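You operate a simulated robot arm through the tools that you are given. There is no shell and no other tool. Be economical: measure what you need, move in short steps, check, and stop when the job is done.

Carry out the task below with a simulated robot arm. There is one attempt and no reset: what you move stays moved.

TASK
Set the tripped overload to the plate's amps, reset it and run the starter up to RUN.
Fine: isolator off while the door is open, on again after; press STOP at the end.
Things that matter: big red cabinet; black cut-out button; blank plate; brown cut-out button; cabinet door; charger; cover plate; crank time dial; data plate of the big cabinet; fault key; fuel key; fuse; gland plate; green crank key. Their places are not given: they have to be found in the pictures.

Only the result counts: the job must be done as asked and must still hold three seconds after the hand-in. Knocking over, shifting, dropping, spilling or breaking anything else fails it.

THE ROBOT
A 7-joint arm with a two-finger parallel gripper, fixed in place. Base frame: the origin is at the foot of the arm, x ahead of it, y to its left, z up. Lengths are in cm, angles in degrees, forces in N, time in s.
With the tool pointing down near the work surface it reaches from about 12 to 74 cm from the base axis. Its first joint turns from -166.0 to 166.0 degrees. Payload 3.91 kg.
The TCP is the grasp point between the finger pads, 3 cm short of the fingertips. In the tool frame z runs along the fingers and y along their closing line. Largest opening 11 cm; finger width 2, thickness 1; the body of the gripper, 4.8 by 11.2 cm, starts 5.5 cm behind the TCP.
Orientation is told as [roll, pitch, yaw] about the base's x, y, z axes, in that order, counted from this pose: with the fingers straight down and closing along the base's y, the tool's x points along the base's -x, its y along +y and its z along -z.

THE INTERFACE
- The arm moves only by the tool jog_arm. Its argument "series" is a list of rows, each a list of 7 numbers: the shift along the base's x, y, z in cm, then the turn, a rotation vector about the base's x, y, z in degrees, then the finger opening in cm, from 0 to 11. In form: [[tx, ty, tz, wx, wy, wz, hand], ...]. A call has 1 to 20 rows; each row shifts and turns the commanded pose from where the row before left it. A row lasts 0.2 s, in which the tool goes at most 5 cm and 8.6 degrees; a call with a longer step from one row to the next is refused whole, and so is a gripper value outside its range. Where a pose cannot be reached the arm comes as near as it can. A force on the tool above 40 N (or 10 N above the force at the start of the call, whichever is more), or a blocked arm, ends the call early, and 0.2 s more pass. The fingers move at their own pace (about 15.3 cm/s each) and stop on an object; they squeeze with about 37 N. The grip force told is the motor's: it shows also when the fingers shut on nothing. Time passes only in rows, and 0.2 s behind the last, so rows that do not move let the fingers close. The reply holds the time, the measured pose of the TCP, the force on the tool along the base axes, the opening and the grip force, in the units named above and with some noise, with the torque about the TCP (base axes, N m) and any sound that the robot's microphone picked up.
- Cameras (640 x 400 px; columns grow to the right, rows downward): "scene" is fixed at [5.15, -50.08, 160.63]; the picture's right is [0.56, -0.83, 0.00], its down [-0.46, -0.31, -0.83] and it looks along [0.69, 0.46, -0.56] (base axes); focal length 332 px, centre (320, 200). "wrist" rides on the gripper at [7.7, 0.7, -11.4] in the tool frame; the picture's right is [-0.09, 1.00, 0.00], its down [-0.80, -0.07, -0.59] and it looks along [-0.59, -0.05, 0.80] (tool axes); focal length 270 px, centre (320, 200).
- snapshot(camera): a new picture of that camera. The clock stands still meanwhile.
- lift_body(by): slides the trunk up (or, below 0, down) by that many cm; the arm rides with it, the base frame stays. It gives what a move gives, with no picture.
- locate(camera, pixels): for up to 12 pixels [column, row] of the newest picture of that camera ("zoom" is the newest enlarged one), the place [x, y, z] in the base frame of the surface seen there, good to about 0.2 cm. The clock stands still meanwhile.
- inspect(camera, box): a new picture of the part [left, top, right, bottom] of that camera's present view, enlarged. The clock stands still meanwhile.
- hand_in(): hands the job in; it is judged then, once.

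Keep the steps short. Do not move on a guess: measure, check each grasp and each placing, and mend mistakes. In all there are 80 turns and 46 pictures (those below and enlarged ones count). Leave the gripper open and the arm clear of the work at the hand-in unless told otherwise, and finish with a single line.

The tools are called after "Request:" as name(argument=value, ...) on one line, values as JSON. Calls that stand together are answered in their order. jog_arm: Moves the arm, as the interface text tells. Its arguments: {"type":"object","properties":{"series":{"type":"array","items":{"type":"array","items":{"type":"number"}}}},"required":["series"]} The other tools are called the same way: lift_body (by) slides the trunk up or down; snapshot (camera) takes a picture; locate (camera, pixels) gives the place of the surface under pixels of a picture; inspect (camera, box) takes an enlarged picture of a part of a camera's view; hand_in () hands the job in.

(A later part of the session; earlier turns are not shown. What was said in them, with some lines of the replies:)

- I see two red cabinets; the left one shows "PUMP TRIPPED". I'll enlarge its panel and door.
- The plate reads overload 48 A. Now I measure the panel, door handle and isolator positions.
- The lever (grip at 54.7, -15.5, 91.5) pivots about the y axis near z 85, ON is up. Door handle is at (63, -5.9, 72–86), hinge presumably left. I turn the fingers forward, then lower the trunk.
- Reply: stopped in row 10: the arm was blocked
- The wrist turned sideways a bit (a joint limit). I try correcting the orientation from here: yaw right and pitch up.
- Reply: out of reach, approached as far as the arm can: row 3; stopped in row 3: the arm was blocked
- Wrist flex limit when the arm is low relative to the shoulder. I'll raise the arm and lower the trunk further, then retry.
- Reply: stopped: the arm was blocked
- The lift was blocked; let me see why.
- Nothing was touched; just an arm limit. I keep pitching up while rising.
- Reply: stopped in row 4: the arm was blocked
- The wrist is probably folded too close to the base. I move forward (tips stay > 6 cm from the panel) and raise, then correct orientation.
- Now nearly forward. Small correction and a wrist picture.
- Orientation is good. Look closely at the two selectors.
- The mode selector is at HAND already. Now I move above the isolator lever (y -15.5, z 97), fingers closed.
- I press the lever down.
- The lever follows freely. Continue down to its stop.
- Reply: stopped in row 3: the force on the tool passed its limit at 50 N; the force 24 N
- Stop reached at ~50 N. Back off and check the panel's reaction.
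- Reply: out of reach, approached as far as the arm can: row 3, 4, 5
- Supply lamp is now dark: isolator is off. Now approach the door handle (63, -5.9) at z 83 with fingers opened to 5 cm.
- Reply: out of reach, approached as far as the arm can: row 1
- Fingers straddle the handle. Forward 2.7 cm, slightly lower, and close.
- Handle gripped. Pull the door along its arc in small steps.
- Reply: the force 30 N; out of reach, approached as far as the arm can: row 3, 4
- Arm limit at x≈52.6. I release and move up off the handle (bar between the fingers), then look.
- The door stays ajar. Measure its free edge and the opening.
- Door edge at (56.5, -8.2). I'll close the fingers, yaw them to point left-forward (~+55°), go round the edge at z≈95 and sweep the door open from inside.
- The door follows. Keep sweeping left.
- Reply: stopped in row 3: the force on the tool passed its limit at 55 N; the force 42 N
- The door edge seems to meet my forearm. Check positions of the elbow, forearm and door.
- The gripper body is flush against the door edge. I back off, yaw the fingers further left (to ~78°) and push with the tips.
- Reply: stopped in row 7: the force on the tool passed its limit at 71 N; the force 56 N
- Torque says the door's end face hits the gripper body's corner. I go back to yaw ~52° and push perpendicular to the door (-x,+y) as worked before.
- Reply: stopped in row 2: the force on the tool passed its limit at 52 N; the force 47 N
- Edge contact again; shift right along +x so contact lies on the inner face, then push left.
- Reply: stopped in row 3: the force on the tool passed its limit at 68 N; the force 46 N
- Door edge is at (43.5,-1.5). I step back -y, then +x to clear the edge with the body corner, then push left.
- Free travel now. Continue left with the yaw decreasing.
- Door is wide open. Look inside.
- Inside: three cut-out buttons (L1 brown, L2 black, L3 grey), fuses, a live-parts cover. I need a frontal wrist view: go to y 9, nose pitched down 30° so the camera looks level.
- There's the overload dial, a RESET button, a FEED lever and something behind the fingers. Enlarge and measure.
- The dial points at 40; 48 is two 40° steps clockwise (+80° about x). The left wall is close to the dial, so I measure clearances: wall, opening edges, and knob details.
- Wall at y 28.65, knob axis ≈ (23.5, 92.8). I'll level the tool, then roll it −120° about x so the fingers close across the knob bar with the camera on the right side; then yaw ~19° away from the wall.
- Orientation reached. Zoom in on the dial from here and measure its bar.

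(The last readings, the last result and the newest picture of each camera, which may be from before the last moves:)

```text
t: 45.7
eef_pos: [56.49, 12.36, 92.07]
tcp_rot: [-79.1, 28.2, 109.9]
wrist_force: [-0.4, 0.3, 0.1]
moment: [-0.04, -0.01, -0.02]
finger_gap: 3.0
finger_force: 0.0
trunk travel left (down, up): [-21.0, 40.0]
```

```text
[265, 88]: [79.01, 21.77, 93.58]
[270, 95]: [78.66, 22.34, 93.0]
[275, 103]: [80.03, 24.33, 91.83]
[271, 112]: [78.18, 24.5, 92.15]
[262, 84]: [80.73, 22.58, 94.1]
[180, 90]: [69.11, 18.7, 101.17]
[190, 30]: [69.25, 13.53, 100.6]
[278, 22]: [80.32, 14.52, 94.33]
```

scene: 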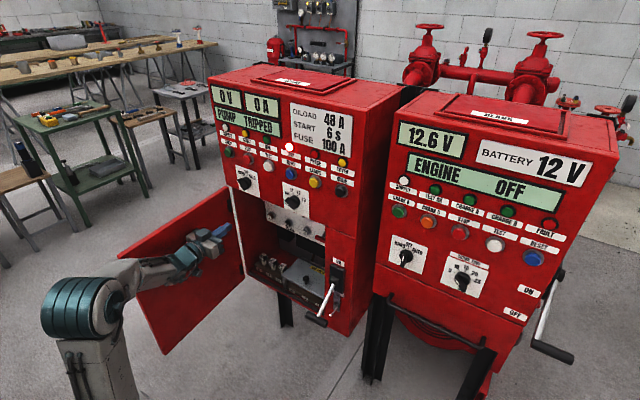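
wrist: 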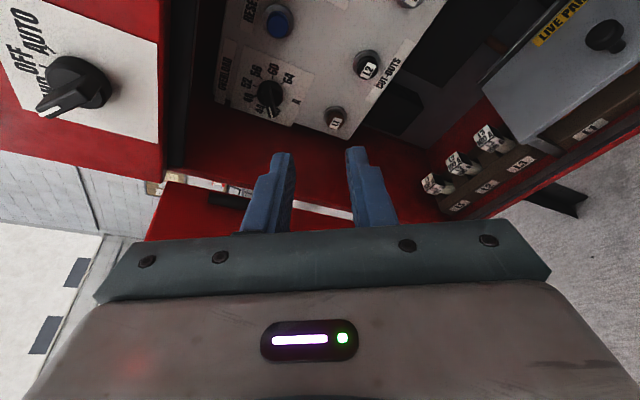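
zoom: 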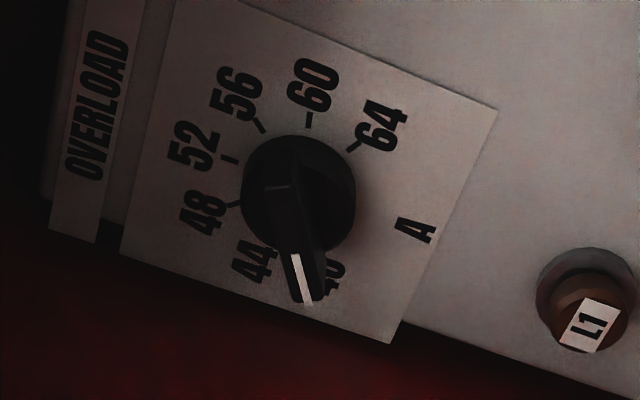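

The dial indeed points at 40. The inner lip is at z≈100.6, so I reduce the dip a little and approach along the tool axis to 6 cm short of the knob.

Request:
jog_arm(series=[[1.5, 3, 1.4, 0, -3.5, 0, 3], [1.6, 3, 1.4, 0, 0, 0, 3], [2.83, 0.84, -0.36, 0, 0, 0, 3], [2.83, 0.84, -0.36, 0, 0, 0, 3], [2.83, 0.84, -0.36, 0, 0, 0, 3], [2.83, 0.84, -0.36, 0, 0, 0, 3], [0, 0, 0, 0, 0, 0, 3]])

Request:
snapshot(camera="wrist")

```text
t: 47.3
eef_pos: [71.0, 21.66, 93.53]
tcp_rot: [-82.9, 29.2, 108.2]
wrist_force: [0.1, 0.1, -0.7]
moment: [0.0, -0.02, -0.01]
finger_gap: 2.99
finger_force: 0.1
trunk travel left (down, up): [-21.0, 40.0]
```

```text
12 pictures are left
```

wrist: 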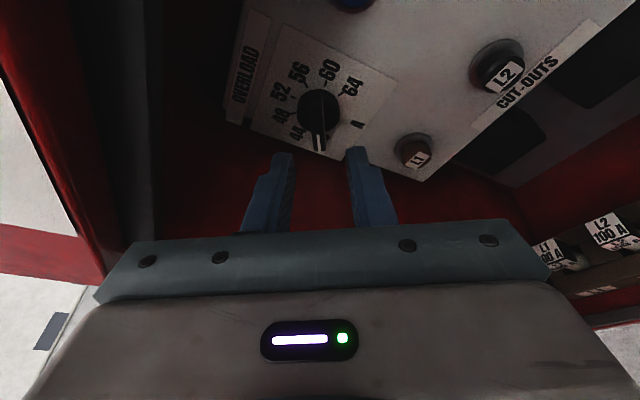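

Request:
locate(camera="wrist", pixels=[[319, 150], [319, 135], [317, 120], [312, 100], [310, 92], [300, 105], [337, 105]])

```text
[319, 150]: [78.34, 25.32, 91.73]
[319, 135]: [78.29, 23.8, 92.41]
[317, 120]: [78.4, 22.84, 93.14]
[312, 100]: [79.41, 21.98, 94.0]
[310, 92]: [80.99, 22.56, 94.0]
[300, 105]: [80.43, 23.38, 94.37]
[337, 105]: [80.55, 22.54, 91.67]
```

Bar is 30° below horizontal, axis (23.4, 92.85). Final approach and close.

Request:
jog_arm(series=[[2, 0.6, -0.25, 0, 0, 0, 3], [2, 0.6, -0.25, 0, 0, 0, 3], [1.8, 0.5, -0.2, 0, 0, 0, 3], [0, 0, 0, 0, 0, 0, 0], [0, 0, 0, 0, 0, 0, 0]])

```text
t: 48.5
eef_pos: [76.79, 23.61, 92.8]
tcp_rot: [-83.2, 29.3, 108.1]
wrist_force: [8.9, 5.7, 11.4]
moment: [0.03, 0.35, -0.24]
finger_gap: 1.03
finger_force: 44.6
trunk travel left (down, up): [-21.0, 40.0]
```

Bar gripped (1.03 cm). Turn +40° first.

Request:
jog_arm(series=[[0, 0, 0, 8, 0, 0, 0], [0, 0, 0, 8, 0, 0, 0], [0, 0, 0, 8, 0, 0, 0], [0, 0, 0, 8, 0, 0, 0], [0, 0, 0, 8, 0, 0, 0]])

```text
t: 49.7
eef_pos: [76.79, 23.64, 92.71]
tcp_rot: [-94.8, -9.4, 106.1]
wrist_force: [22.9, 10.6, 19.5]
moment: [0.08, 0.29, 0.27]
finger_gap: 1.02
finger_force: 45.0
trunk travel left (down, up): [-21.0, 40.0]
```

Request:
jog_arm(series=[[0, 0, 0.05, 8, 0, 0, 0], [0, 0, 0.05, 8, 0, 0, 0], [0, 0, 0, 8, 0, 0, 0], [0, 0, 0, 8, 0, 0, 0], [0, 0, 0, 8, 0, 0, 0]])

Request:
inspect(camera="wrist", box=[220, 40, 440, 180])

```text
t: 50.9
eef_pos: [76.59, 23.59, 92.66]
tcp_rot: [-109.6, -47.1, 113.6]
wrist_force: [20.8, 12.0, 13.9]
moment: [0.0, -0.2, 1.09]
finger_gap: 1.03
finger_force: 44.9
trunk travel left (down, up): [-21.0, 40.0]
```

```text
2.86 times, centred on (330, 110) of wrist
```

zoom: 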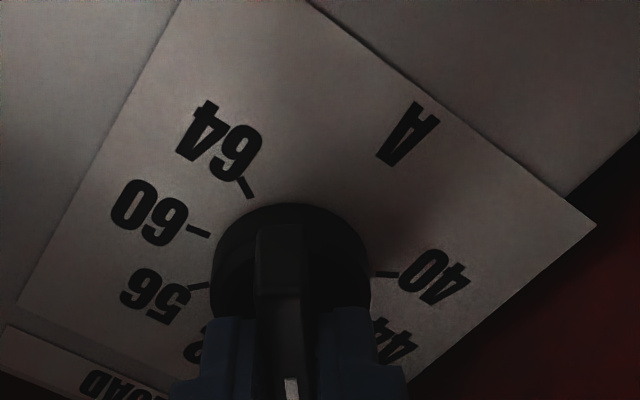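

Release and retreat along the tool axis, then read the dial.

Request:
jog_arm(series=[[0, 0, 0, 0, 0, 0, 3], [0, 0, 0, 0, 0, 0, 3], [-1.92, -0.3, -0.45, 0, 0, 0, 3], [-1.92, -0.3, -0.45, 0, 0, 0, 3], [-2.9, -0.45, -0.68, 0, 0, 0, 3], [-2.9, -0.45, -0.68, 0, 0, 0, 3], [0, 0, 0, 0, 0, 0, 3]])

Request:
inspect(camera="wrist", box=[220, 20, 440, 160])

```text
t: 52.5
eef_pos: [66.88, 22.11, 90.46]
tcp_rot: [-109.6, -46.9, 113.5]
wrist_force: [-0.4, 0.2, -0.8]
moment: [0.0, -0.01, 0.0]
finger_gap: 3.01
finger_force: 0.0
trunk travel left (down, up): [-21.0, 40.0]
```

```text
2.86 times, centred on (330, 90) of wrist
```

zoom: 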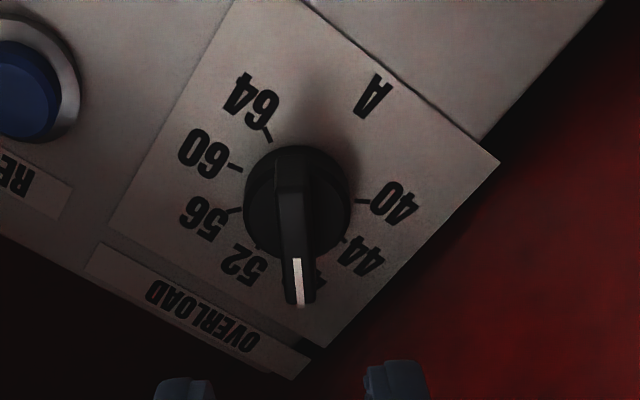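

Check the pointer's true angle by measuring the bar line.

Request:
locate(camera="zoom", pixels=[[298, 290], [298, 262], [293, 230], [293, 200], [290, 175], [260, 245], [344, 240], [360, 200], [236, 168], [267, 133], [228, 212]])

```text
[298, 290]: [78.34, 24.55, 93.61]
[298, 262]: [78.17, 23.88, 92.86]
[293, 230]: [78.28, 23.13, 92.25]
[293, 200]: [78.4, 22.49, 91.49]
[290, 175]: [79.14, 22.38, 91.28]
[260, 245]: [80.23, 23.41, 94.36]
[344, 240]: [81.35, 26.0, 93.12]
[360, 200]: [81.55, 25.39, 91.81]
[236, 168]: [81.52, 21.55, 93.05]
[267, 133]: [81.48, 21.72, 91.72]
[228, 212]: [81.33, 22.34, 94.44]
```

The measured pointer agrees with 48 (−40° from top within error). Next: the inner RESET button at (80.1, 15.3, 94.5). Straighten and roll the tool back, close the fingers, move in front of it.

Request:
jog_arm(series=[[-2, -3, 0, 0, 6.6, -4.5, 0], [-1, -3, 1, 0, 6.6, -4.4, 0], [0, -0.8, 1, 8, 0, 0, 0], [0, 0, 1, 8, 0, 0, 0], [0, 0, 1, 8, 0, 0, 0], [0, 0, 0, 8, 0, 0, 0], [0, 0, 0, 8, 0, 0, 0], [0, 0, 0, 0, 0, 0, 0]])

```text
t: 54.3
eef_pos: [64.18, 15.23, 94.45]
tcp_rot: [-82.1, -89.8, 82.0]
wrist_force: [-1.1, 0.0, -0.2]
moment: [0.01, 0.01, -0.01]
finger_gap: 0.02
finger_force: 37.0
trunk travel left (down, up): [-21.0, 40.0]
```

Aligned. Advance to the button and press gently.

Request:
jog_arm(series=[[4, 0.05, 0, 0, 0, 0, 0], [4, 0, 0, 0, 0, 0, 0], [3.5, 0, 0, 0, 0, 0, 0], [1, 0, 0, 0, 0, 0, 0], [0.5, 0, 0, 0, 0, 0, 0], [0.3, 0, 0, 0, 0, 0, 0], [0, 0, 0, 0, 0, 0, 0]])

```text
t: 55.9
eef_pos: [77.27, 15.45, 94.39]
tcp_rot: [-82.7, -89.8, 82.6]
wrist_force: [-1.8, -0.3, -1.7]
moment: [-0.03, 0.04, -0.02]
finger_gap: 0.01
finger_force: 37.0
trunk travel left (down, up): [-21.0, 40.0]
heard: click
```

A click. Retreat and check the panel indicators.

Request:
jog_arm(series=[[0.2, 0, 0, 0, 0, 0, 0], [-4, 0, 0, 0, 0, 0, 0], [-4, 0, 0, 0, 0, 0, 0], [-4, 0, 0, 0, 0, 0, 0], [-4, -2, -2, 0, 0, 0, 0], [-3, -3, -2, 0, 7, 0, 0], [0, -2, -2, 0, 7, 0, 0], [0, 0, 0, 0, 0, 0, 0]])

Request:
inspect(camera="scene", box=[190, 75, 360, 205])

Request:
snapshot(camera="wrist")

```text
t: 57.7
eef_pos: [58.33, 8.11, 88.25]
tcp_rot: [-1.2, -75.9, 1.0]
wrist_force: [-0.7, -0.6, 0.4]
moment: [0.03, -0.03, -0.01]
finger_gap: 0.02
finger_force: 36.7
trunk travel left (down, up): [-21.0, 40.0]
```

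```text
3.08 times, centred on (275, 140) of scene
```

zoom: 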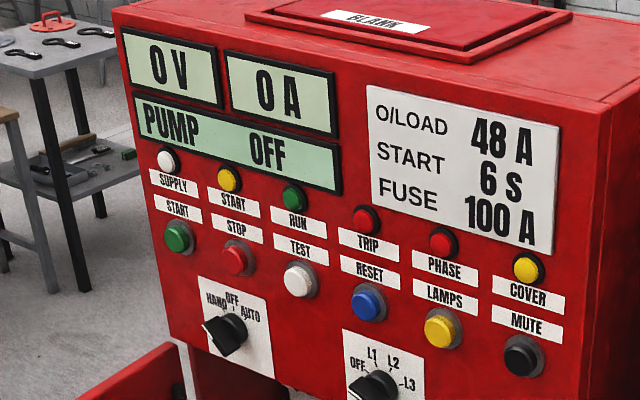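

```text
8 pictures are left
```

wrist: 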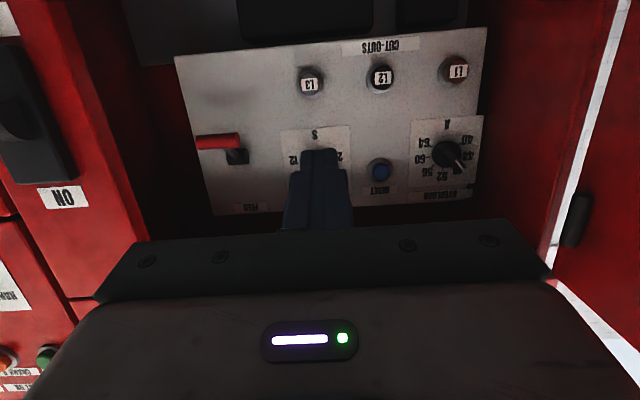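

Display reads "PUMP OFF", trip lamp out: overload reset. Now close the door: locate its leaf.

Request:
locate(camera="scene", pixels=[[94, 259], [150, 225], [162, 350], [225, 195], [215, 230], [160, 300], [110, 270]])

```text
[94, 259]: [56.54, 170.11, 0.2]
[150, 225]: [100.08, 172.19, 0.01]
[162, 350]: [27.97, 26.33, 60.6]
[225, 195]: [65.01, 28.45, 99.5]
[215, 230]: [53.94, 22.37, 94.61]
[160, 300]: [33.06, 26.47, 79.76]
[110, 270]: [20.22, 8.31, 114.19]
```

The leaf stands ~90° open at y≈27. To close it I go over its top with the fingers pointing down and push from the outer side. First raise and turn the tool down.

Request:
jog_arm(series=[[-1.5, 0, 2, 0, 7.6, 0, 0], [-1.5, 0, 2, 0, 7.6, 0, 0], [-1.5, 0, 2.5, 0, 7.6, 0, 0], [-1.5, 0, 2.5, 0, 7.6, 0, 0], [-1.5, 0, 2.5, 0, 7.6, 0, 0], [-1.5, 0, 2.5, 0, 7.6, 0, 0], [-1.5, 0, 2.5, 0, 7.6, 0, 0], [-0.5, 0, 2.5, 0, 7.6, 0, 0], [0, 0, 2.5, 0, 7.6, 0, 0], [0, 0, 1.5, 0, 7.5, 0, 0], [0, 0, 0, 0, 0, 0, 0]])

```text
t: 60.1
eef_pos: [48.38, 9.2, 109.89]
tcp_rot: [-0.5, -1.6, 0.5]
wrist_force: [0.0, 0.9, 0.5]
moment: [0.04, 0.01, 0.01]
finger_gap: 0.0
finger_force: 37.6
out of reach, approached as far as the arm can: row 10
trunk travel left (down, up): [-21.0, 40.0]
```

Over the door: tips at z≈107, door top ≈101.5. Move to y 35, then lower.

Request:
jog_arm(series=[[-0.5, 4.3, 0, 0, 0, 0, 0], [-0.5, 4.3, 0, 0, 0, 0, 0], [-0.5, 4.3, 0, 0, 0, 0, 0], [0, 4.3, 0, 0, 0, 0, 0], [0, 4.3, 0, 0, 0, 0, 0], [0, 4.3, 0, 0, 0, 0, 0], [0, 0, 0, 0, 0, 0, 0]])

Request:
snapshot(camera="scene")

```text
t: 61.7
eef_pos: [41.04, 25.29, 104.81]
tcp_rot: [-0.4, -0.1, 0.3]
wrist_force: [-0.4, 0.0, 0.7]
moment: [0.02, 0.01, 0.02]
finger_gap: 0.0
finger_force: 37.2
out of reach, approached as far as the arm can: row 1, 2, 3, 4, 5, 6
trunk travel left (down, up): [-21.0, 40.0]
```

```text
7 pictures are left
```

scene: 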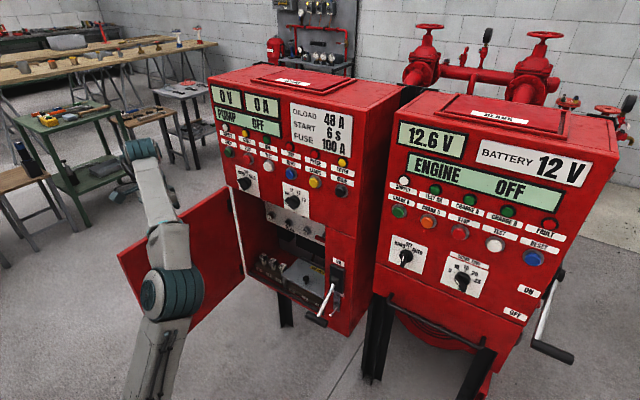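

Reach limit; raise the trunk 20 cm, then go across.

Request:
lift_body(by=20)

Request:
jog_arm(series=[[0, 0, 0, 0, 0, 0, 0]])

```text
t: 63.9
eef_pos: [41.07, 25.28, 124.85]
tcp_rot: [-0.3, -0.2, 0.2]
wrist_force: [-0.2, -0.4, 0.5]
moment: [0.0, 0.0, -0.01]
finger_gap: 0.0
finger_force: 37.7
trunk travel left (down, up): [-41.0, 20.0]
```

```text
t: 64.3
eef_pos: [41.08, 25.3, 124.89]
tcp_rot: [-0.3, -0.2, 0.2]
wrist_force: [-0.5, 0.0, 0.1]
moment: [-0.01, -0.03, -0.01]
finger_gap: 0.0
finger_force: 36.9
trunk travel left (down, up): [-41.0, 20.0]
```

Request:
jog_arm(series=[[0, 4, 0, 0, 0, 0, 0], [0, 4, 0, 0, 0, 0, 0], [0, 3.5, -1, 0, 0, 0, 0], [0, 0, -4, 0, 0, 0, 0], [0, 0, -4, 0, 0, 0, 0], [0, 0, -4, 0, 0, 0, 0], [0, 0, -4, 0, 0, 0, 0], [0, 0, -4, 0, 0, 0, 0], [0, 0, -4, 0, 0, 0, 0], [0, 0, -2, 0, 0, 0, 0], [0, 0, 0, 0, 0, 0, 0]])

```text
t: 66.1
eef_pos: [38.76, 27.47, 104.52]
tcp_rot: [0.5, -0.4, 0.1]
wrist_force: [-2.0, -0.3, 13.9]
moment: [-0.01, 0.2, -0.2]
finger_gap: 0.0
finger_force: 37.2
out of reach, approached as far as the arm can: row 1, 2, 3
trunk travel left (down, up): [-41.0, 20.0]
stopped in row 9: the force on the tool passed its limit at 86 N (the readings are from after the stop); the commanded pose is now the measured one
```

I touched the door's top edge since y did not reach 35 (a wrist joint limit). Raise, yaw the hand and try further left.

Request:
jog_arm(series=[[0, 0, 4, 0, 0, 0, 0], [0, 0, 4, 0, 0, 0, 0], [0, 0, 0, 0, 0, 8, 0], [0, 0, 0, 0, 0, 8, 0], [0, 0, 0, 0, 0, 8, 0], [0, 0, 0, 0, 0, 8, 0], [0, 3, 0, 0, 0, 0, 0], [0, 3, 0, 0, 0, 0, 0], [0, 3, 0, 0, 0, 0, 0], [0, 0, 0, 0, 0, 0, 0]])

```text
t: 68.3
eef_pos: [38.89, 30.91, 112.62]
tcp_rot: [0.4, -0.7, 32.0]
wrist_force: [0.1, 0.4, -0.2]
moment: [0.01, 0.0, -0.02]
finger_gap: 0.01
finger_force: 37.0
out of reach, approached as far as the arm can: row 8, 9
trunk travel left (down, up): [-41.0, 20.0]
```

Yaw helps; continue.

Request:
jog_arm(series=[[0, 0, 0, 0, 0, 8, 0], [0, 0, 0, 0, 0, 8, 0], [0, 0, 0, 0, 0, 8, 0], [0, 0, 0, 0, 0, 8, 0], [0, 2, 0, 0, 0, 0, 0], [0, 2, 0, 0, 0, 0, 0], [0, 2, 0, 0, 0, 0, 0], [0, 0, 0, 0, 0, 0, 0]])

```text
t: 70.1
eef_pos: [39.2, 30.72, 112.79]
tcp_rot: [0.5, -0.6, 64.1]
wrist_force: [-0.5, 1.0, -0.3]
moment: [-0.01, 0.02, 0.02]
finger_gap: 0.04
finger_force: 36.8
out of reach, approached as far as the arm can: row 2, 5, 6, 7
trunk travel left (down, up): [-41.0, 20.0]
```

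It's the radial limit at this height. Raise the trunk 18 cm more, then extend and lower.

Request:
lift_body(by=18)

Request:
jog_arm(series=[[0, 0, -4, 0, 0, 0, 0], [0, 0, -4, 0, 0, 0, 0], [0, 0, -4, 0, 0, 0, 0], [0, 2.5, -2, 0, 0, 0, 0], [0, 2.5, -2, 0, 0, 0, 0], [0, 0, 0, 0, 0, 0, 0]])

```text
t: 72.1
eef_pos: [39.14, 30.84, 130.79]
tcp_rot: [0.5, -0.7, 64.0]
wrist_force: [0.2, -0.1, 0.0]
moment: [-0.03, -0.02, -0.03]
finger_gap: 0.0
finger_force: 36.9
trunk travel left (down, up): [-59.0, 2.0]
```

```text
t: 73.5
eef_pos: [39.0, 30.89, 118.59]
tcp_rot: [0.5, -0.6, 64.2]
wrist_force: [0.1, -1.0, -0.2]
moment: [0.01, 0.0, 0.0]
finger_gap: 0.0
finger_force: 36.8
out of reach, approached as far as the arm can: row 4, 5
trunk travel left (down, up): [-59.0, 2.0]
```

Request:
snapshot(camera="scene")

```text
6 pictures are left
```

scene: 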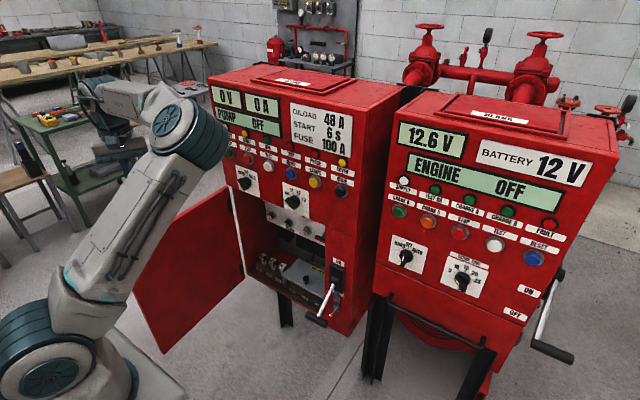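

The arm can't get far outside. Better: straddle the door's top edge from above with open fingers (reachable at ~(39, 27.5)) and drag it closed. Yaw back to 0, open 5 cm.

Request:
jog_arm(series=[[0, -0.4, 0, 0, 0, -8, 5], [0, -0.4, 0, 0, 0, -8, 5], [0, -0.4, 0, 0, 0, -8, 5], [0, -0.4, 0, 0, 0, -8, 5], [0, -0.4, 0, 0, 0, -8, 5], [0, -0.4, 0, 0, 0, -8, 5], [0, -0.4, 0, 0, 0, -8, 5], [0, -0.4, 0, 0, 0, -8, 5], [0, 0, -3, 0, 0, 0, 5], [0, 0, -3, 0, 0, 0, 5], [0, 0, -3, 0, 0, 0, 5], [0, 0, 0, 0, 0, 0, 5]])

Request:
locate(camera="scene", pixels=[[222, 200], [218, 205], [165, 350], [150, 300], [205, 225], [195, 205], [210, 195]])

Request:
snapshot(camera="wrist")

```text
t: 76.1
eef_pos: [39.13, 27.46, 109.5]
tcp_rot: [0.5, -0.6, 0.1]
wrist_force: [0.1, -0.1, -0.1]
moment: [0.02, 0.0, 0.03]
finger_gap: 5.01
finger_force: 0.0
trunk travel left (down, up): [-59.0, 2.0]
```

```text
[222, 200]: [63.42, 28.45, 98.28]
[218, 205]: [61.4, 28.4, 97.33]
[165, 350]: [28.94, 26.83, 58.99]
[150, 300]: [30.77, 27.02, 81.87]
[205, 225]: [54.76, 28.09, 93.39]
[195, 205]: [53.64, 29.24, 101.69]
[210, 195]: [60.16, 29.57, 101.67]
```

```text
5 pictures are left
```

wrist: 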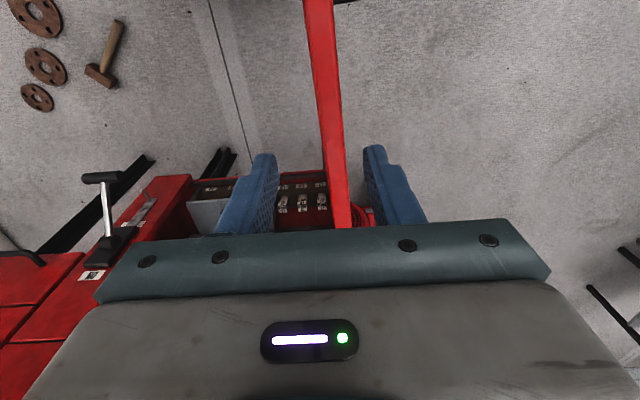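

The leaf is between the fingers. Lower to straddle it (tips at z≈99) and drag along the hinge arc, yawing with it.

Request:
jog_arm(series=[[0, 0, -3, 0, 0, 0, 5], [0, 0, -3, 0, 0, 0, 5], [0, 0, -1.3, 0, 0, 0, 5], [0.3, -3, 0, 0, 0, 8, 5], [0.8, -3.8, 0, 0, 0, 8, 5], [1.3, -3.7, 0, 0, 0, 8, 5]])

```text
t: 77.5
eef_pos: [41.73, 16.78, 102.31]
tcp_rot: [0.4, -0.6, 24.0]
wrist_force: [-0.2, 0.0, 0.7]
moment: [0.03, 0.0, -0.02]
finger_gap: 4.99
finger_force: 0.1
trunk travel left (down, up): [-59.0, 2.0]
```

Request:
jog_arm(series=[[1.6, -3.1, 0, 0, 0, 8, 5], [2.3, -3.2, 0, 0, 0, 8, 5], [2.7, -2.8, 0, 0, 0, 8, 5], [3, -2.4, 0, 0, 0, 8, 5], [3.4, -2, 0, 0, 0, 7, 5], [0, 0, 0, 0, 0, 0, 5]])

Request:
snapshot(camera="scene")

```text
t: 78.9
eef_pos: [50.45, 6.99, 102.17]
tcp_rot: [0.1, -0.5, 62.4]
wrist_force: [0.1, 0.3, -0.7]
moment: [0.03, 0.02, 0.01]
finger_gap: 5.0
finger_force: 0.1
out of reach, approached as far as the arm can: row 5
trunk travel left (down, up): [-59.0, 2.0]
```

```text
4 pictures are left
```

scene: 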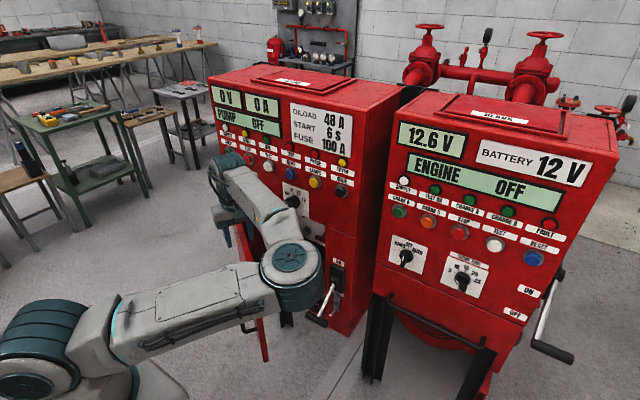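

Door followed to ~55° closing. Locate its free edge, and lift the hand off the top.

Request:
locate(camera="scene", pixels=[[266, 358], [262, 335], [258, 325], [250, 312]])

Request:
jog_arm(series=[[0, 0, 3, 0, 0, 0, 5], [0, 0, 3, 0, 0, 0, 5], [-1, 0, 3, 0, 0, -8, 0], [-1, 0, 0, 0, 0, -8, 0], [-1, 0, 0, 0, 0, -8, 0], [-1, 0, 0, 0, 0, -8, 0], [-1, 0, 0, 0, 0, -8, 0], [-1, 0, 0, 0, 0, -8, 0], [-1, 0, 0, 0, 0, -8, 0], [-1, 0, 0, 0, 0, -6.4, 0], [0, 0, 0, 0, 0, 0, 0]])

```text
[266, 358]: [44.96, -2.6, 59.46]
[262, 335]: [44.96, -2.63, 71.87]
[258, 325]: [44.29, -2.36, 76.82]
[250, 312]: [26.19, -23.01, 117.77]
```

```text
t: 81.3
eef_pos: [41.87, 7.39, 111.27]
tcp_rot: [0.6, -0.6, 0.6]
wrist_force: [0.4, 0.2, -0.1]
moment: [-0.04, -0.05, -0.01]
finger_gap: 0.0
finger_force: 36.7
out of reach, approached as far as the arm can: row 1
trunk travel left (down, up): [-59.0, 2.0]
```

Door is ~38° from closed. I'll lower the trunk while keeping the hand high and clear, then turn the fingers forward again at y≈18.

Request:
jog_arm(series=[[-1, 3, 0, 0, 0, 0, 0], [-1, 3, 0, 0, 0, 0, 0], [0, 0, 0, 0, 0, 0, 0]])

Request:
lift_body(by=-19)

Request:
jog_arm(series=[[0.4, 1, 4, 0, 0, 0, 0], [0.4, 1, 4, 0, 0, 0, 0], [0.4, 1, 4, 0, 0, 0, 0], [0.4, 1, 4, 0, 0, 0, 0], [0, 0, 2, 0, 0, 0, 0], [0, 0, 0, 0, 0, 0, 0]])

Request:
lift_body(by=-19)

```text
t: 82.1
eef_pos: [39.95, 13.23, 111.21]
tcp_rot: [0.4, -0.6, 0.6]
wrist_force: [0.1, -1.2, 0.2]
moment: [0.0, 0.0, -0.01]
finger_gap: 0.0
finger_force: 36.8
trunk travel left (down, up): [-59.0, 2.0]
```

```text
t: 84.2
eef_pos: [39.89, 13.21, 92.15]
tcp_rot: [0.5, -0.6, 0.7]
wrist_force: [0.8, 0.1, 0.2]
moment: [0.02, 0.03, 0.03]
finger_gap: 0.0
finger_force: 37.0
trunk travel left (down, up): [-40.0, 21.0]
```

```text
t: 85.6
eef_pos: [41.37, 17.4, 110.39]
tcp_rot: [0.5, -0.6, 0.8]
wrist_force: [-0.6, -0.1, 0.1]
moment: [-0.02, -0.01, -0.01]
finger_gap: 0.01
finger_force: 36.6
trunk travel left (down, up): [-40.0, 21.0]
```

```text
t: 87.7
eef_pos: [41.33, 17.31, 91.38]
tcp_rot: [0.6, -0.5, 0.8]
wrist_force: [0.5, 0.8, -1.1]
moment: [0.02, 0.01, -0.01]
finger_gap: 0.01
finger_force: 37.7
trunk travel left (down, up): [-21.0, 40.0]
```

Request:
jog_arm(series=[[0.5, 0.2, 3.5, 0, 0, 0, 0], [0.5, 0.2, 3.5, 0, 0, 0, 0], [1, 0, 3, 0, -7.5, 0, 0], [1, 0, 1, 0, -7.5, 0, 0], [1, 0, 0, 0, -7.5, 0, 0], [1, 0, 0, 0, -7.5, 0, 0], [1, 0, 0, 0, -7.5, 0, 0], [1, 0, 0, 0, -7.5, 0, 0], [1, 0, -1, 0, -7.5, 0, 0], [1, 0, -1, 0, -7.5, 0, 0], [1, 0, -1, 0, -7.5, 0, 0], [1, 0, -1, 0, -7.5, 0, 0], [1, 0, -1, 0, -7.5, 0, 0], [1, 0, -1, 0, -7.5, 0, 0], [0, 0, 0, 0, 0, 0, 0]])

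```text
t: 90.9
eef_pos: [54.4, 17.79, 96.32]
tcp_rot: [-130.1, -89.0, 130.5]
wrist_force: [0.6, 0.6, -0.2]
moment: [-0.03, 0.0, -0.01]
finger_gap: 0.0
finger_force: 37.3
trunk travel left (down, up): [-21.0, 40.0]
```

Forward pose at (54.4, 17.8, 96.3). Push the leaf +x here, first part.

Request:
jog_arm(series=[[1.5, 0, -0.7, 0, 0, 0, 0], [1.5, 0, -0.7, 0, 0, 0, 0], [1.5, 0, 0, 0, 0, 0, 0], [1, 0, 0, 0, 0, 0, 0], [1, 0, 0, 0, 0, 0, 0]])

```text
t: 92.1
eef_pos: [60.86, 17.71, 95.03]
tcp_rot: [-133.0, -89.0, 133.5]
wrist_force: [0.8, -0.5, -0.3]
moment: [-0.05, 0.01, -0.03]
finger_gap: 0.0
finger_force: 37.2
trunk travel left (down, up): [-21.0, 40.0]
```

Request:
jog_arm(series=[[-3, -1, 0, 0, 0, 0, 0], [-3, -2, 0, 0, 0, 0, 0], [-2.5, -3, 0, 0, 0, 0, 0], [0, -4, 0, 0, 0, 0, 0], [0, -4, 0, 0, 0, 0, 0], [0, -4, 0, 0, 0, 0, 0], [1.5, -1.5, 0, 0, 0, 0, 0], [2, 0, 0, 0, 0, 0, 0], [2, 0, 0, 0, 0, 0, 0], [2, 0, 0, 0, 0, 0, 0], [2, 0, 0, 0, 0, 0, 0], [1.2, 0, 0, 0, 0, 0, 0], [0.7, 0, 0, 0, 0, 0, 0], [0.5, 0, 0, 0, 0, 0, 0]])

```text
t: 95.1
eef_pos: [63.97, -1.77, 95.2]
tcp_rot: [-133.8, -88.9, 134.1]
wrist_force: [-26.2, 1.0, -0.6]
moment: [0.0, 0.27, -0.05]
finger_gap: 0.02
finger_force: 36.9
trunk travel left (down, up): [-21.0, 40.0]
```

Door pressed shut (26 N at the frame). Now retreat, and lower (trunk -15) to get beneath the isolator grip.

Request:
jog_arm(series=[[-4, 0, 0, 0, 0, 0, 0], [-4, 0, -2, 0, 0, 0, 0], [-3, -1, -3, 0, 0, 0, 0], [0, 0, 0, 0, 0, 0, 0]])

Request:
lift_body(by=-17.5)

Request:
snapshot(camera="scene")

Request:
locate(camera="scene", pixels=[[313, 318], [320, 322], [325, 326], [307, 316], [300, 260], [270, 230], [322, 250], [303, 290]])

```text
t: 96.1
eef_pos: [53.33, -2.75, 90.25]
tcp_rot: [-132.2, -89.1, 132.5]
wrist_force: [0.5, -1.0, 0.8]
moment: [-0.01, -0.04, 0.05]
finger_gap: 0.0
finger_force: 37.7
trunk travel left (down, up): [-21.0, 40.0]
```

```text
t: 98.0
eef_pos: [53.44, -2.81, 72.73]
tcp_rot: [-131.2, -89.0, 131.8]
wrist_force: [-0.3, 0.1, 0.2]
moment: [0.01, 0.04, 0.01]
finger_gap: 0.01
finger_force: 36.6
trunk travel left (down, up): [-3.5, 57.5]
```

```text
3 pictures are left
```

scene: 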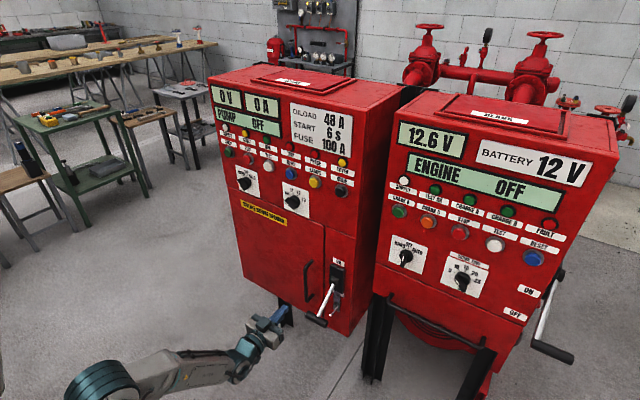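

```text
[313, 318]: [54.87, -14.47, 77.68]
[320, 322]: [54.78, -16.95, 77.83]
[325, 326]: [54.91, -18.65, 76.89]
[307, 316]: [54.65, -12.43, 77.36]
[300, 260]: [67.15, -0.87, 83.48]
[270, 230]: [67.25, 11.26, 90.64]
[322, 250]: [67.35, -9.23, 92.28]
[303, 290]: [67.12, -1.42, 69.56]
```

Door is closed flush. Grip bottom is around z 75. Slide under it at z≈71.7, then push up.

Request:
jog_arm(series=[[0, -2, -1, 0, 0, 0, 0], [0.3, -3.5, 0, 0, 0, 0, 0], [0.3, -3.5, 0, 0, 0, 0, 0], [0.3, -3.6, 0, 0, 0, 0, 0], [0.5, 0, 0, 0, 0, 0, 0], [0, 0, 1.5, 0, 0, 0, 0], [0, 0, 1.5, 0, 0, 0, 0], [0, 0, 1.5, 0, 0, 0, 0], [0, 0, 1.5, 0, 0, 0, 0], [0, 0, 1.5, 0, 0, 0, 0]])

```text
t: 99.8
eef_pos: [54.72, -15.17, 74.89]
tcp_rot: [-38.5, -89.3, 38.8]
wrist_force: [-4.9, 0.6, -5.9]
moment: [0.07, -0.01, -0.02]
finger_gap: 0.02
finger_force: 37.2
trunk travel left (down, up): [-3.5, 57.5]
stopped in row 9: the force on the tool passed its limit at 52 N (the readings are from after the stop); the commanded pose is now the measured one
```

Contact with the grip; a detent holds it. Push up again in finer steps.

Request:
jog_arm(series=[[0, 0, 0.6, 0, 0, 0, 0], [0, 0, 0.6, 0, 0, 0, 0], [-0.1, 0, 0.6, 0, 0, 0, 0], [-0.1, 0, 0.6, 0, 0, 0, 0], [-0.1, 0, 0.6, 0, 0, 0, 0], [-0.1, 0, 0.6, 0, 0, 0, 0]])

```text
t: 100.3
eef_pos: [54.43, -15.4, 75.21]
tcp_rot: [-11.5, -88.5, 11.8]
wrist_force: [-3.9, -0.7, -7.0]
moment: [0.06, -0.02, -0.03]
finger_gap: 0.02
finger_force: 36.4
trunk travel left (down, up): [-3.5, 57.5]
stopped in row 2: the force on the tool passed its limit at 45 N (the readings are from after the stop); the commanded pose is now the measured one
```

Push along the lever's tangent (outward and up) in small steps.

Request:
jog_arm(series=[[-0.15, 0, 0.2, 0, 0, 0, 0], [-0.15, 0, 0.2, 0, 0, 0, 0], [-0.15, 0, 0.2, 0, 0, 0, 0], [-0.2, 0, 0.25, 0, 0, 0, 0], [-0.2, 0, 0.25, 0, 0, 0, 0], [-0.2, 0, 0.25, 0, 0, 0, 0], [-0.2, 0, 0.25, 0, 0, 0, 0]])

```text
t: 102.0
eef_pos: [53.28, -15.27, 76.97]
tcp_rot: [-19.1, -88.8, 19.6]
wrist_force: [1.4, 0.3, -2.6]
moment: [0.03, 0.02, 0.0]
finger_gap: 0.02
finger_force: 37.0
trunk travel left (down, up): [-3.5, 57.5]
```

It moves now. Continue following the arc up.

Request:
jog_arm(series=[[-0.2, 0, 0.7, 0, 0, 0, 0], [-0.1, 0, 0.7, 0, 0, 0, 0], [0, 0, 0.7, 0, 0, 0, 0], [0, 0, 0.8, 0, 0, 0, 0], [0, 0, 0.8, 0, 0, 0, 0], [0, 0, 0.8, 0, 0, 0, 0], [0.1, 0, 0.8, 0, 0, 0, 0], [0.1, 0, 0.8, 0, 0, 0, 0], [0.2, 0, 0.8, 0, 0, 0, 0], [0.2, 0, 0.8, 0, 0, 0, 0], [0.2, 0, 0.8, 0, 0, 0, 0]])

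```text
t: 104.3
eef_pos: [53.81, -15.28, 85.6]
tcp_rot: [-17.2, -88.6, 17.5]
wrist_force: [-0.1, 0.1, 0.1]
moment: [0.04, 0.01, -0.01]
finger_gap: 0.01
finger_force: 36.8
trunk travel left (down, up): [-3.5, 57.5]
```

Request:
jog_arm(series=[[0.25, 0, 0.7, 0, 0, 0, 0], [0.25, 0, 0.6, 0, 0, 0, 0], [0.3, 0, 0.6, 0, 0, 0, 0], [0.3, 0, 0.5, 0, 0, 0, 0], [0.3, 0, 0.5, 0, 0, 0, 0], [0.3, 0, 0.5, 0, 0, 0, 0], [0.3, 0, 0.5, 0, 0, 0, 0]])

```text
t: 105.5
eef_pos: [55.04, -15.44, 87.51]
tcp_rot: [-9.2, -88.1, 9.4]
wrist_force: [-10.2, 0.0, -6.8]
moment: [-0.02, 0.11, 0.07]
finger_gap: 0.01
finger_force: 37.3
trunk travel left (down, up): [-3.5, 57.5]
stopped in row 5: the force on the tool passed its limit at 50 N (the readings are from after the stop); the commanded pose is now the measured one
```

Stop reached (ON). Back off downwards, move left, raise trunk 32 toward the buttons.

Request:
jog_arm(series=[[-0.5, 0, -2, 0, 0, 0, 0], [-0.5, 1, -1.5, 0, 0, 0, 0], [-0.5, 4, 0, 0, 0, 0, 0], [0, 4.5, 0, 0, 0, 0, 0], [0, 4.5, 0, 0, 0, 0, 0], [0, 4.5, 0, 0, 0, 0, 0], [0, 4.5, 0, 0, 0, 0, 0], [0, 4.5, 0, 0, 0, 0, 0], [0, 4.5, 0, 0, 0, 0, 0], [0, 4.5, 0, 0, 0, 0, 0], [0, 3, 0, 0, 0, 0, 0], [0, 0, 0, 0, 0, 0, 0]])

Request:
lift_body(by=32.5)

Request:
inspect(camera="scene", box=[190, 70, 370, 330])

```text
t: 108.1
eef_pos: [53.4, 24.27, 84.42]
tcp_rot: [-10.6, -88.2, 11.0]
wrist_force: [0.1, 0.0, 0.4]
moment: [-0.01, -0.01, -0.01]
finger_gap: 0.01
finger_force: 36.9
trunk travel left (down, up): [-3.5, 57.5]
```

```text
t: 111.3
eef_pos: [53.4, 24.12, 116.89]
tcp_rot: [-10.8, -88.3, 11.0]
wrist_force: [0.6, -0.3, -0.9]
moment: [0.04, -0.03, 0.0]
finger_gap: 0.05
finger_force: 36.5
trunk travel left (down, up): [-36.0, 25.0]
```

```text
1.54 times, centred on (280, 200) of scene
```

zoom: 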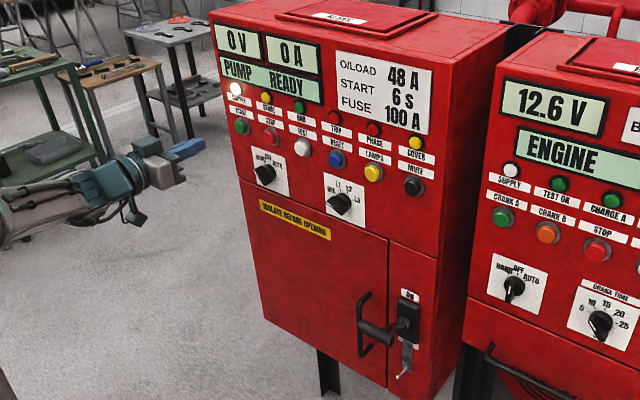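

Display reads "PUMP READY", supply lit. Press START at (65.8, 24.05, 116.3).

Request:
jog_arm(series=[[3, 0, -0.5, 0, 0, 0, 0], [3, 0, 0, 0, 0, 0, 0], [2.5, 0, 0, 0, 0, 0, 0], [0.6, 0, 0, 0, 0, 0, 0], [0.4, 0, 0, 0, 0, 0, 0], [0.3, 0, 0, 0, 0, 0, 0], [0, 0, 0, 0, 0, 0, 0]])

```text
t: 112.9
eef_pos: [63.05, 24.24, 116.29]
tcp_rot: [-10.6, -88.1, 10.9]
wrist_force: [-4.7, -0.2, -1.5]
moment: [0.01, 0.03, 0.02]
finger_gap: 0.0
finger_force: 37.1
trunk travel left (down, up): [-36.0, 25.0]
heard: click
5 turns are left
```

Click heard. Retreat, wait ~12 s for the start timer in front of STOP, then check the display.

Request:
jog_arm(series=[[-3, 0, 0, 0, 0, 0, 0], [-3, -2.5, 0, 0, 0, 0, 0], [0, -2.6, -0.1, 0, 0, 0, 0], [0, -2.8, -0.1, 0, 0, 0, 0], [0, 0, 0, 0, 0, 0, 0], [0, 0, 0, 0, 0, 0, 0], [0, 0, 0, 0, 0, 0, 0], [0, 0, 0, 0, 0, 0, 0], [0, 0, 0, 0, 0, 0, 0], [0, 0, 0, 0, 0, 0, 0], [0, 0, 0, 0, 0, 0, 0], [0, 0, 0, 0, 0, 0, 0], [0, 0, 0, 0, 0, 0, 0], [0, 0, 0, 0, 0, 0, 0], [0, 0, 0, 0, 0, 0, 0], [0, 0, 0, 0, 0, 0, 0], [0, 0, 0, 0, 0, 0, 0], [0, 0, 0, 0, 0, 0, 0], [0, 0, 0, 0, 0, 0, 0], [0, 0, 0, 0, 0, 0, 0]])

Request:
jog_arm(series=[[0, 0, 0, 0, 0, 0, 0], [0, 0, 0, 0, 0, 0, 0], [0, 0, 0, 0, 0, 0, 0], [0, 0, 0, 0, 0, 0, 0], [0, 0, 0, 0, 0, 0, 0], [0, 0, 0, 0, 0, 0, 0], [0, 0, 0, 0, 0, 0, 0], [0, 0, 0, 0, 0, 0, 0], [0, 0, 0, 0, 0, 0, 0], [0, 0, 0, 0, 0, 0, 0], [0, 0, 0, 0, 0, 0, 0], [0, 0, 0, 0, 0, 0, 0], [0, 0, 0, 0, 0, 0, 0], [0, 0, 0, 0, 0, 0, 0], [0, 0, 0, 0, 0, 0, 0], [0, 0, 0, 0, 0, 0, 0], [0, 0, 0, 0, 0, 0, 0], [0, 0, 0, 0, 0, 0, 0], [0, 0, 0, 0, 0, 0, 0], [0, 0, 0, 0, 0, 0, 0]])

Request:
jog_arm(series=[[0, 0, 0, 0, 0, 0, 0], [0, 0, 0, 0, 0, 0, 0], [0, 0, 0, 0, 0, 0, 0], [0, 0, 0, 0, 0, 0, 0], [0, 0, 0, 0, 0, 0, 0], [0, 0, 0, 0, 0, 0, 0], [0, 0, 0, 0, 0, 0, 0], [0, 0, 0, 0, 0, 0, 0], [0, 0, 0, 0, 0, 0, 0], [0, 0, 0, 0, 0, 0, 0], [0, 0, 0, 0, 0, 0, 0], [0, 0, 0, 0, 0, 0, 0], [0, 0, 0, 0, 0, 0, 0], [0, 0, 0, 0, 0, 0, 0], [0, 0, 0, 0, 0, 0, 0], [0, 0, 0, 0, 0, 0, 0], [0, 0, 0, 0, 0, 0, 0], [0, 0, 0, 0, 0, 0, 0], [0, 0, 0, 0, 0, 0, 0], [0, 0, 0, 0, 0, 0, 0]])

Request:
inspect(camera="scene", box=[200, 80, 300, 180])

```text
t: 117.1
eef_pos: [57.19, 16.34, 116.04]
tcp_rot: [-10.8, -88.1, 11.2]
wrist_force: [-0.8, 0.4, 0.4]
moment: [-0.02, 0.01, -0.02]
finger_gap: 0.0
finger_force: 36.8
trunk travel left (down, up): [-36.0, 25.0]
```

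```text
t: 121.3
eef_pos: [57.13, 16.25, 116.13]
tcp_rot: [-10.8, -88.2, 11.0]
wrist_force: [-0.1, 0.5, -0.1]
moment: [0.02, 0.0, 0.0]
finger_gap: 0.01
finger_force: 36.8
trunk travel left (down, up): [-36.0, 25.0]
```

```text
t: 125.5
eef_pos: [57.22, 16.3, 116.08]
tcp_rot: [-10.7, -88.2, 11.0]
wrist_force: [0.4, -0.4, 0.0]
moment: [-0.04, 0.0, 0.0]
finger_gap: 0.0
finger_force: 37.2
trunk travel left (down, up): [-36.0, 25.0]
```

```text
4.00 times, centred on (250, 130) of scene
4 turns are left
```

zoom: 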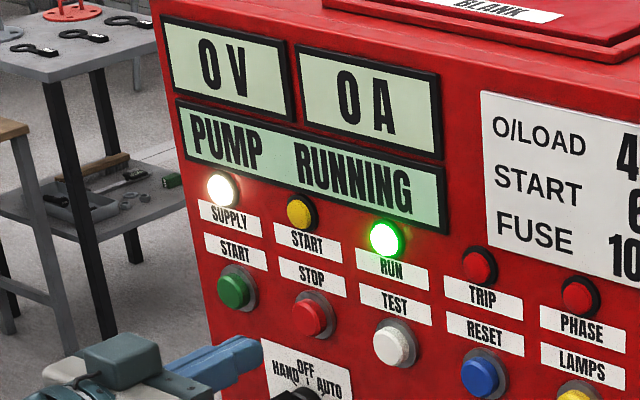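

"PUMP RUNNING", RUN lamp lit. Now press STOP at (65.9, 16.3, 116.1), then retreat and open the gripper.

Request:
jog_arm(series=[[3, 0, 0, 0, 0, 0, 0], [2.2, 0, 0, 0, 0, 0, 0], [0.4, 0, 0, 0, 0, 0, 0], [0.3, 0, 0, 0, 0, 0, 0], [0.2, 0, 0, 0, 0, 0, 0], [0, 0, 0, 0, 0, 0, 0]])

Request:
jog_arm(series=[[-3, 0, 0, 0, 0, 0, 0], [-3, 0, 0, 0, 0, 0, 0], [-3, 0, 0, 0, 0, 0, 0], [0, 0, 0, 0, 0, 0, 11], [0, 0, 0, 0, 0, 0, 11], [0, 0, 0, 0, 0, 0, 11]])

Request:
inspect(camera="scene", box=[200, 80, 300, 180])

```text
t: 126.9
eef_pos: [63.18, 16.4, 116.18]
tcp_rot: [-10.5, -88.2, 10.7]
wrist_force: [-8.2, -2.3, -3.8]
moment: [-0.01, 0.08, -0.05]
finger_gap: 0.0
finger_force: 36.8
trunk travel left (down, up): [-36.0, 25.0]
heard: click
```

```text
t: 128.3
eef_pos: [54.22, 16.69, 116.04]
tcp_rot: [-10.6, -88.2, 11.0]
wrist_force: [-0.5, 0.9, 0.4]
moment: [0.02, -0.01, 0.0]
finger_gap: 11.0
finger_force: 0.1
trunk travel left (down, up): [-36.0, 25.0]
```

```text
4.00 times, centred on (250, 130) of scene
3 turns are left
```

zoom: 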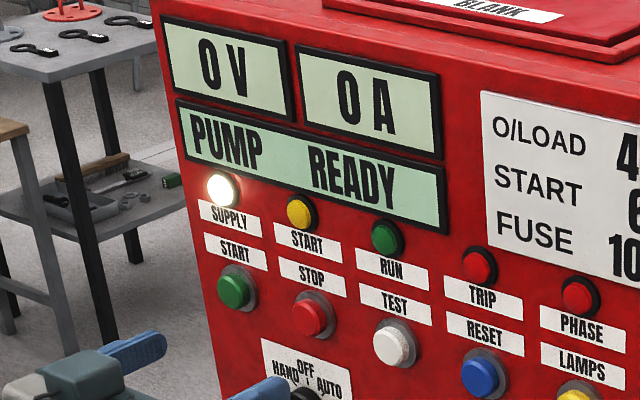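

STOP clicked, the display is back to READY, no trip, and the arm is clear with the gripper open. Handing in.

Request:
hand_in()

```text
The job is handed in.
```

Overload set to 48 A (dial pointer measured, within a few degrees) and reset, door closed with the isolator back on, starter run up to RUN, then STOP pressed; the panel reads READY and the job is handed in.
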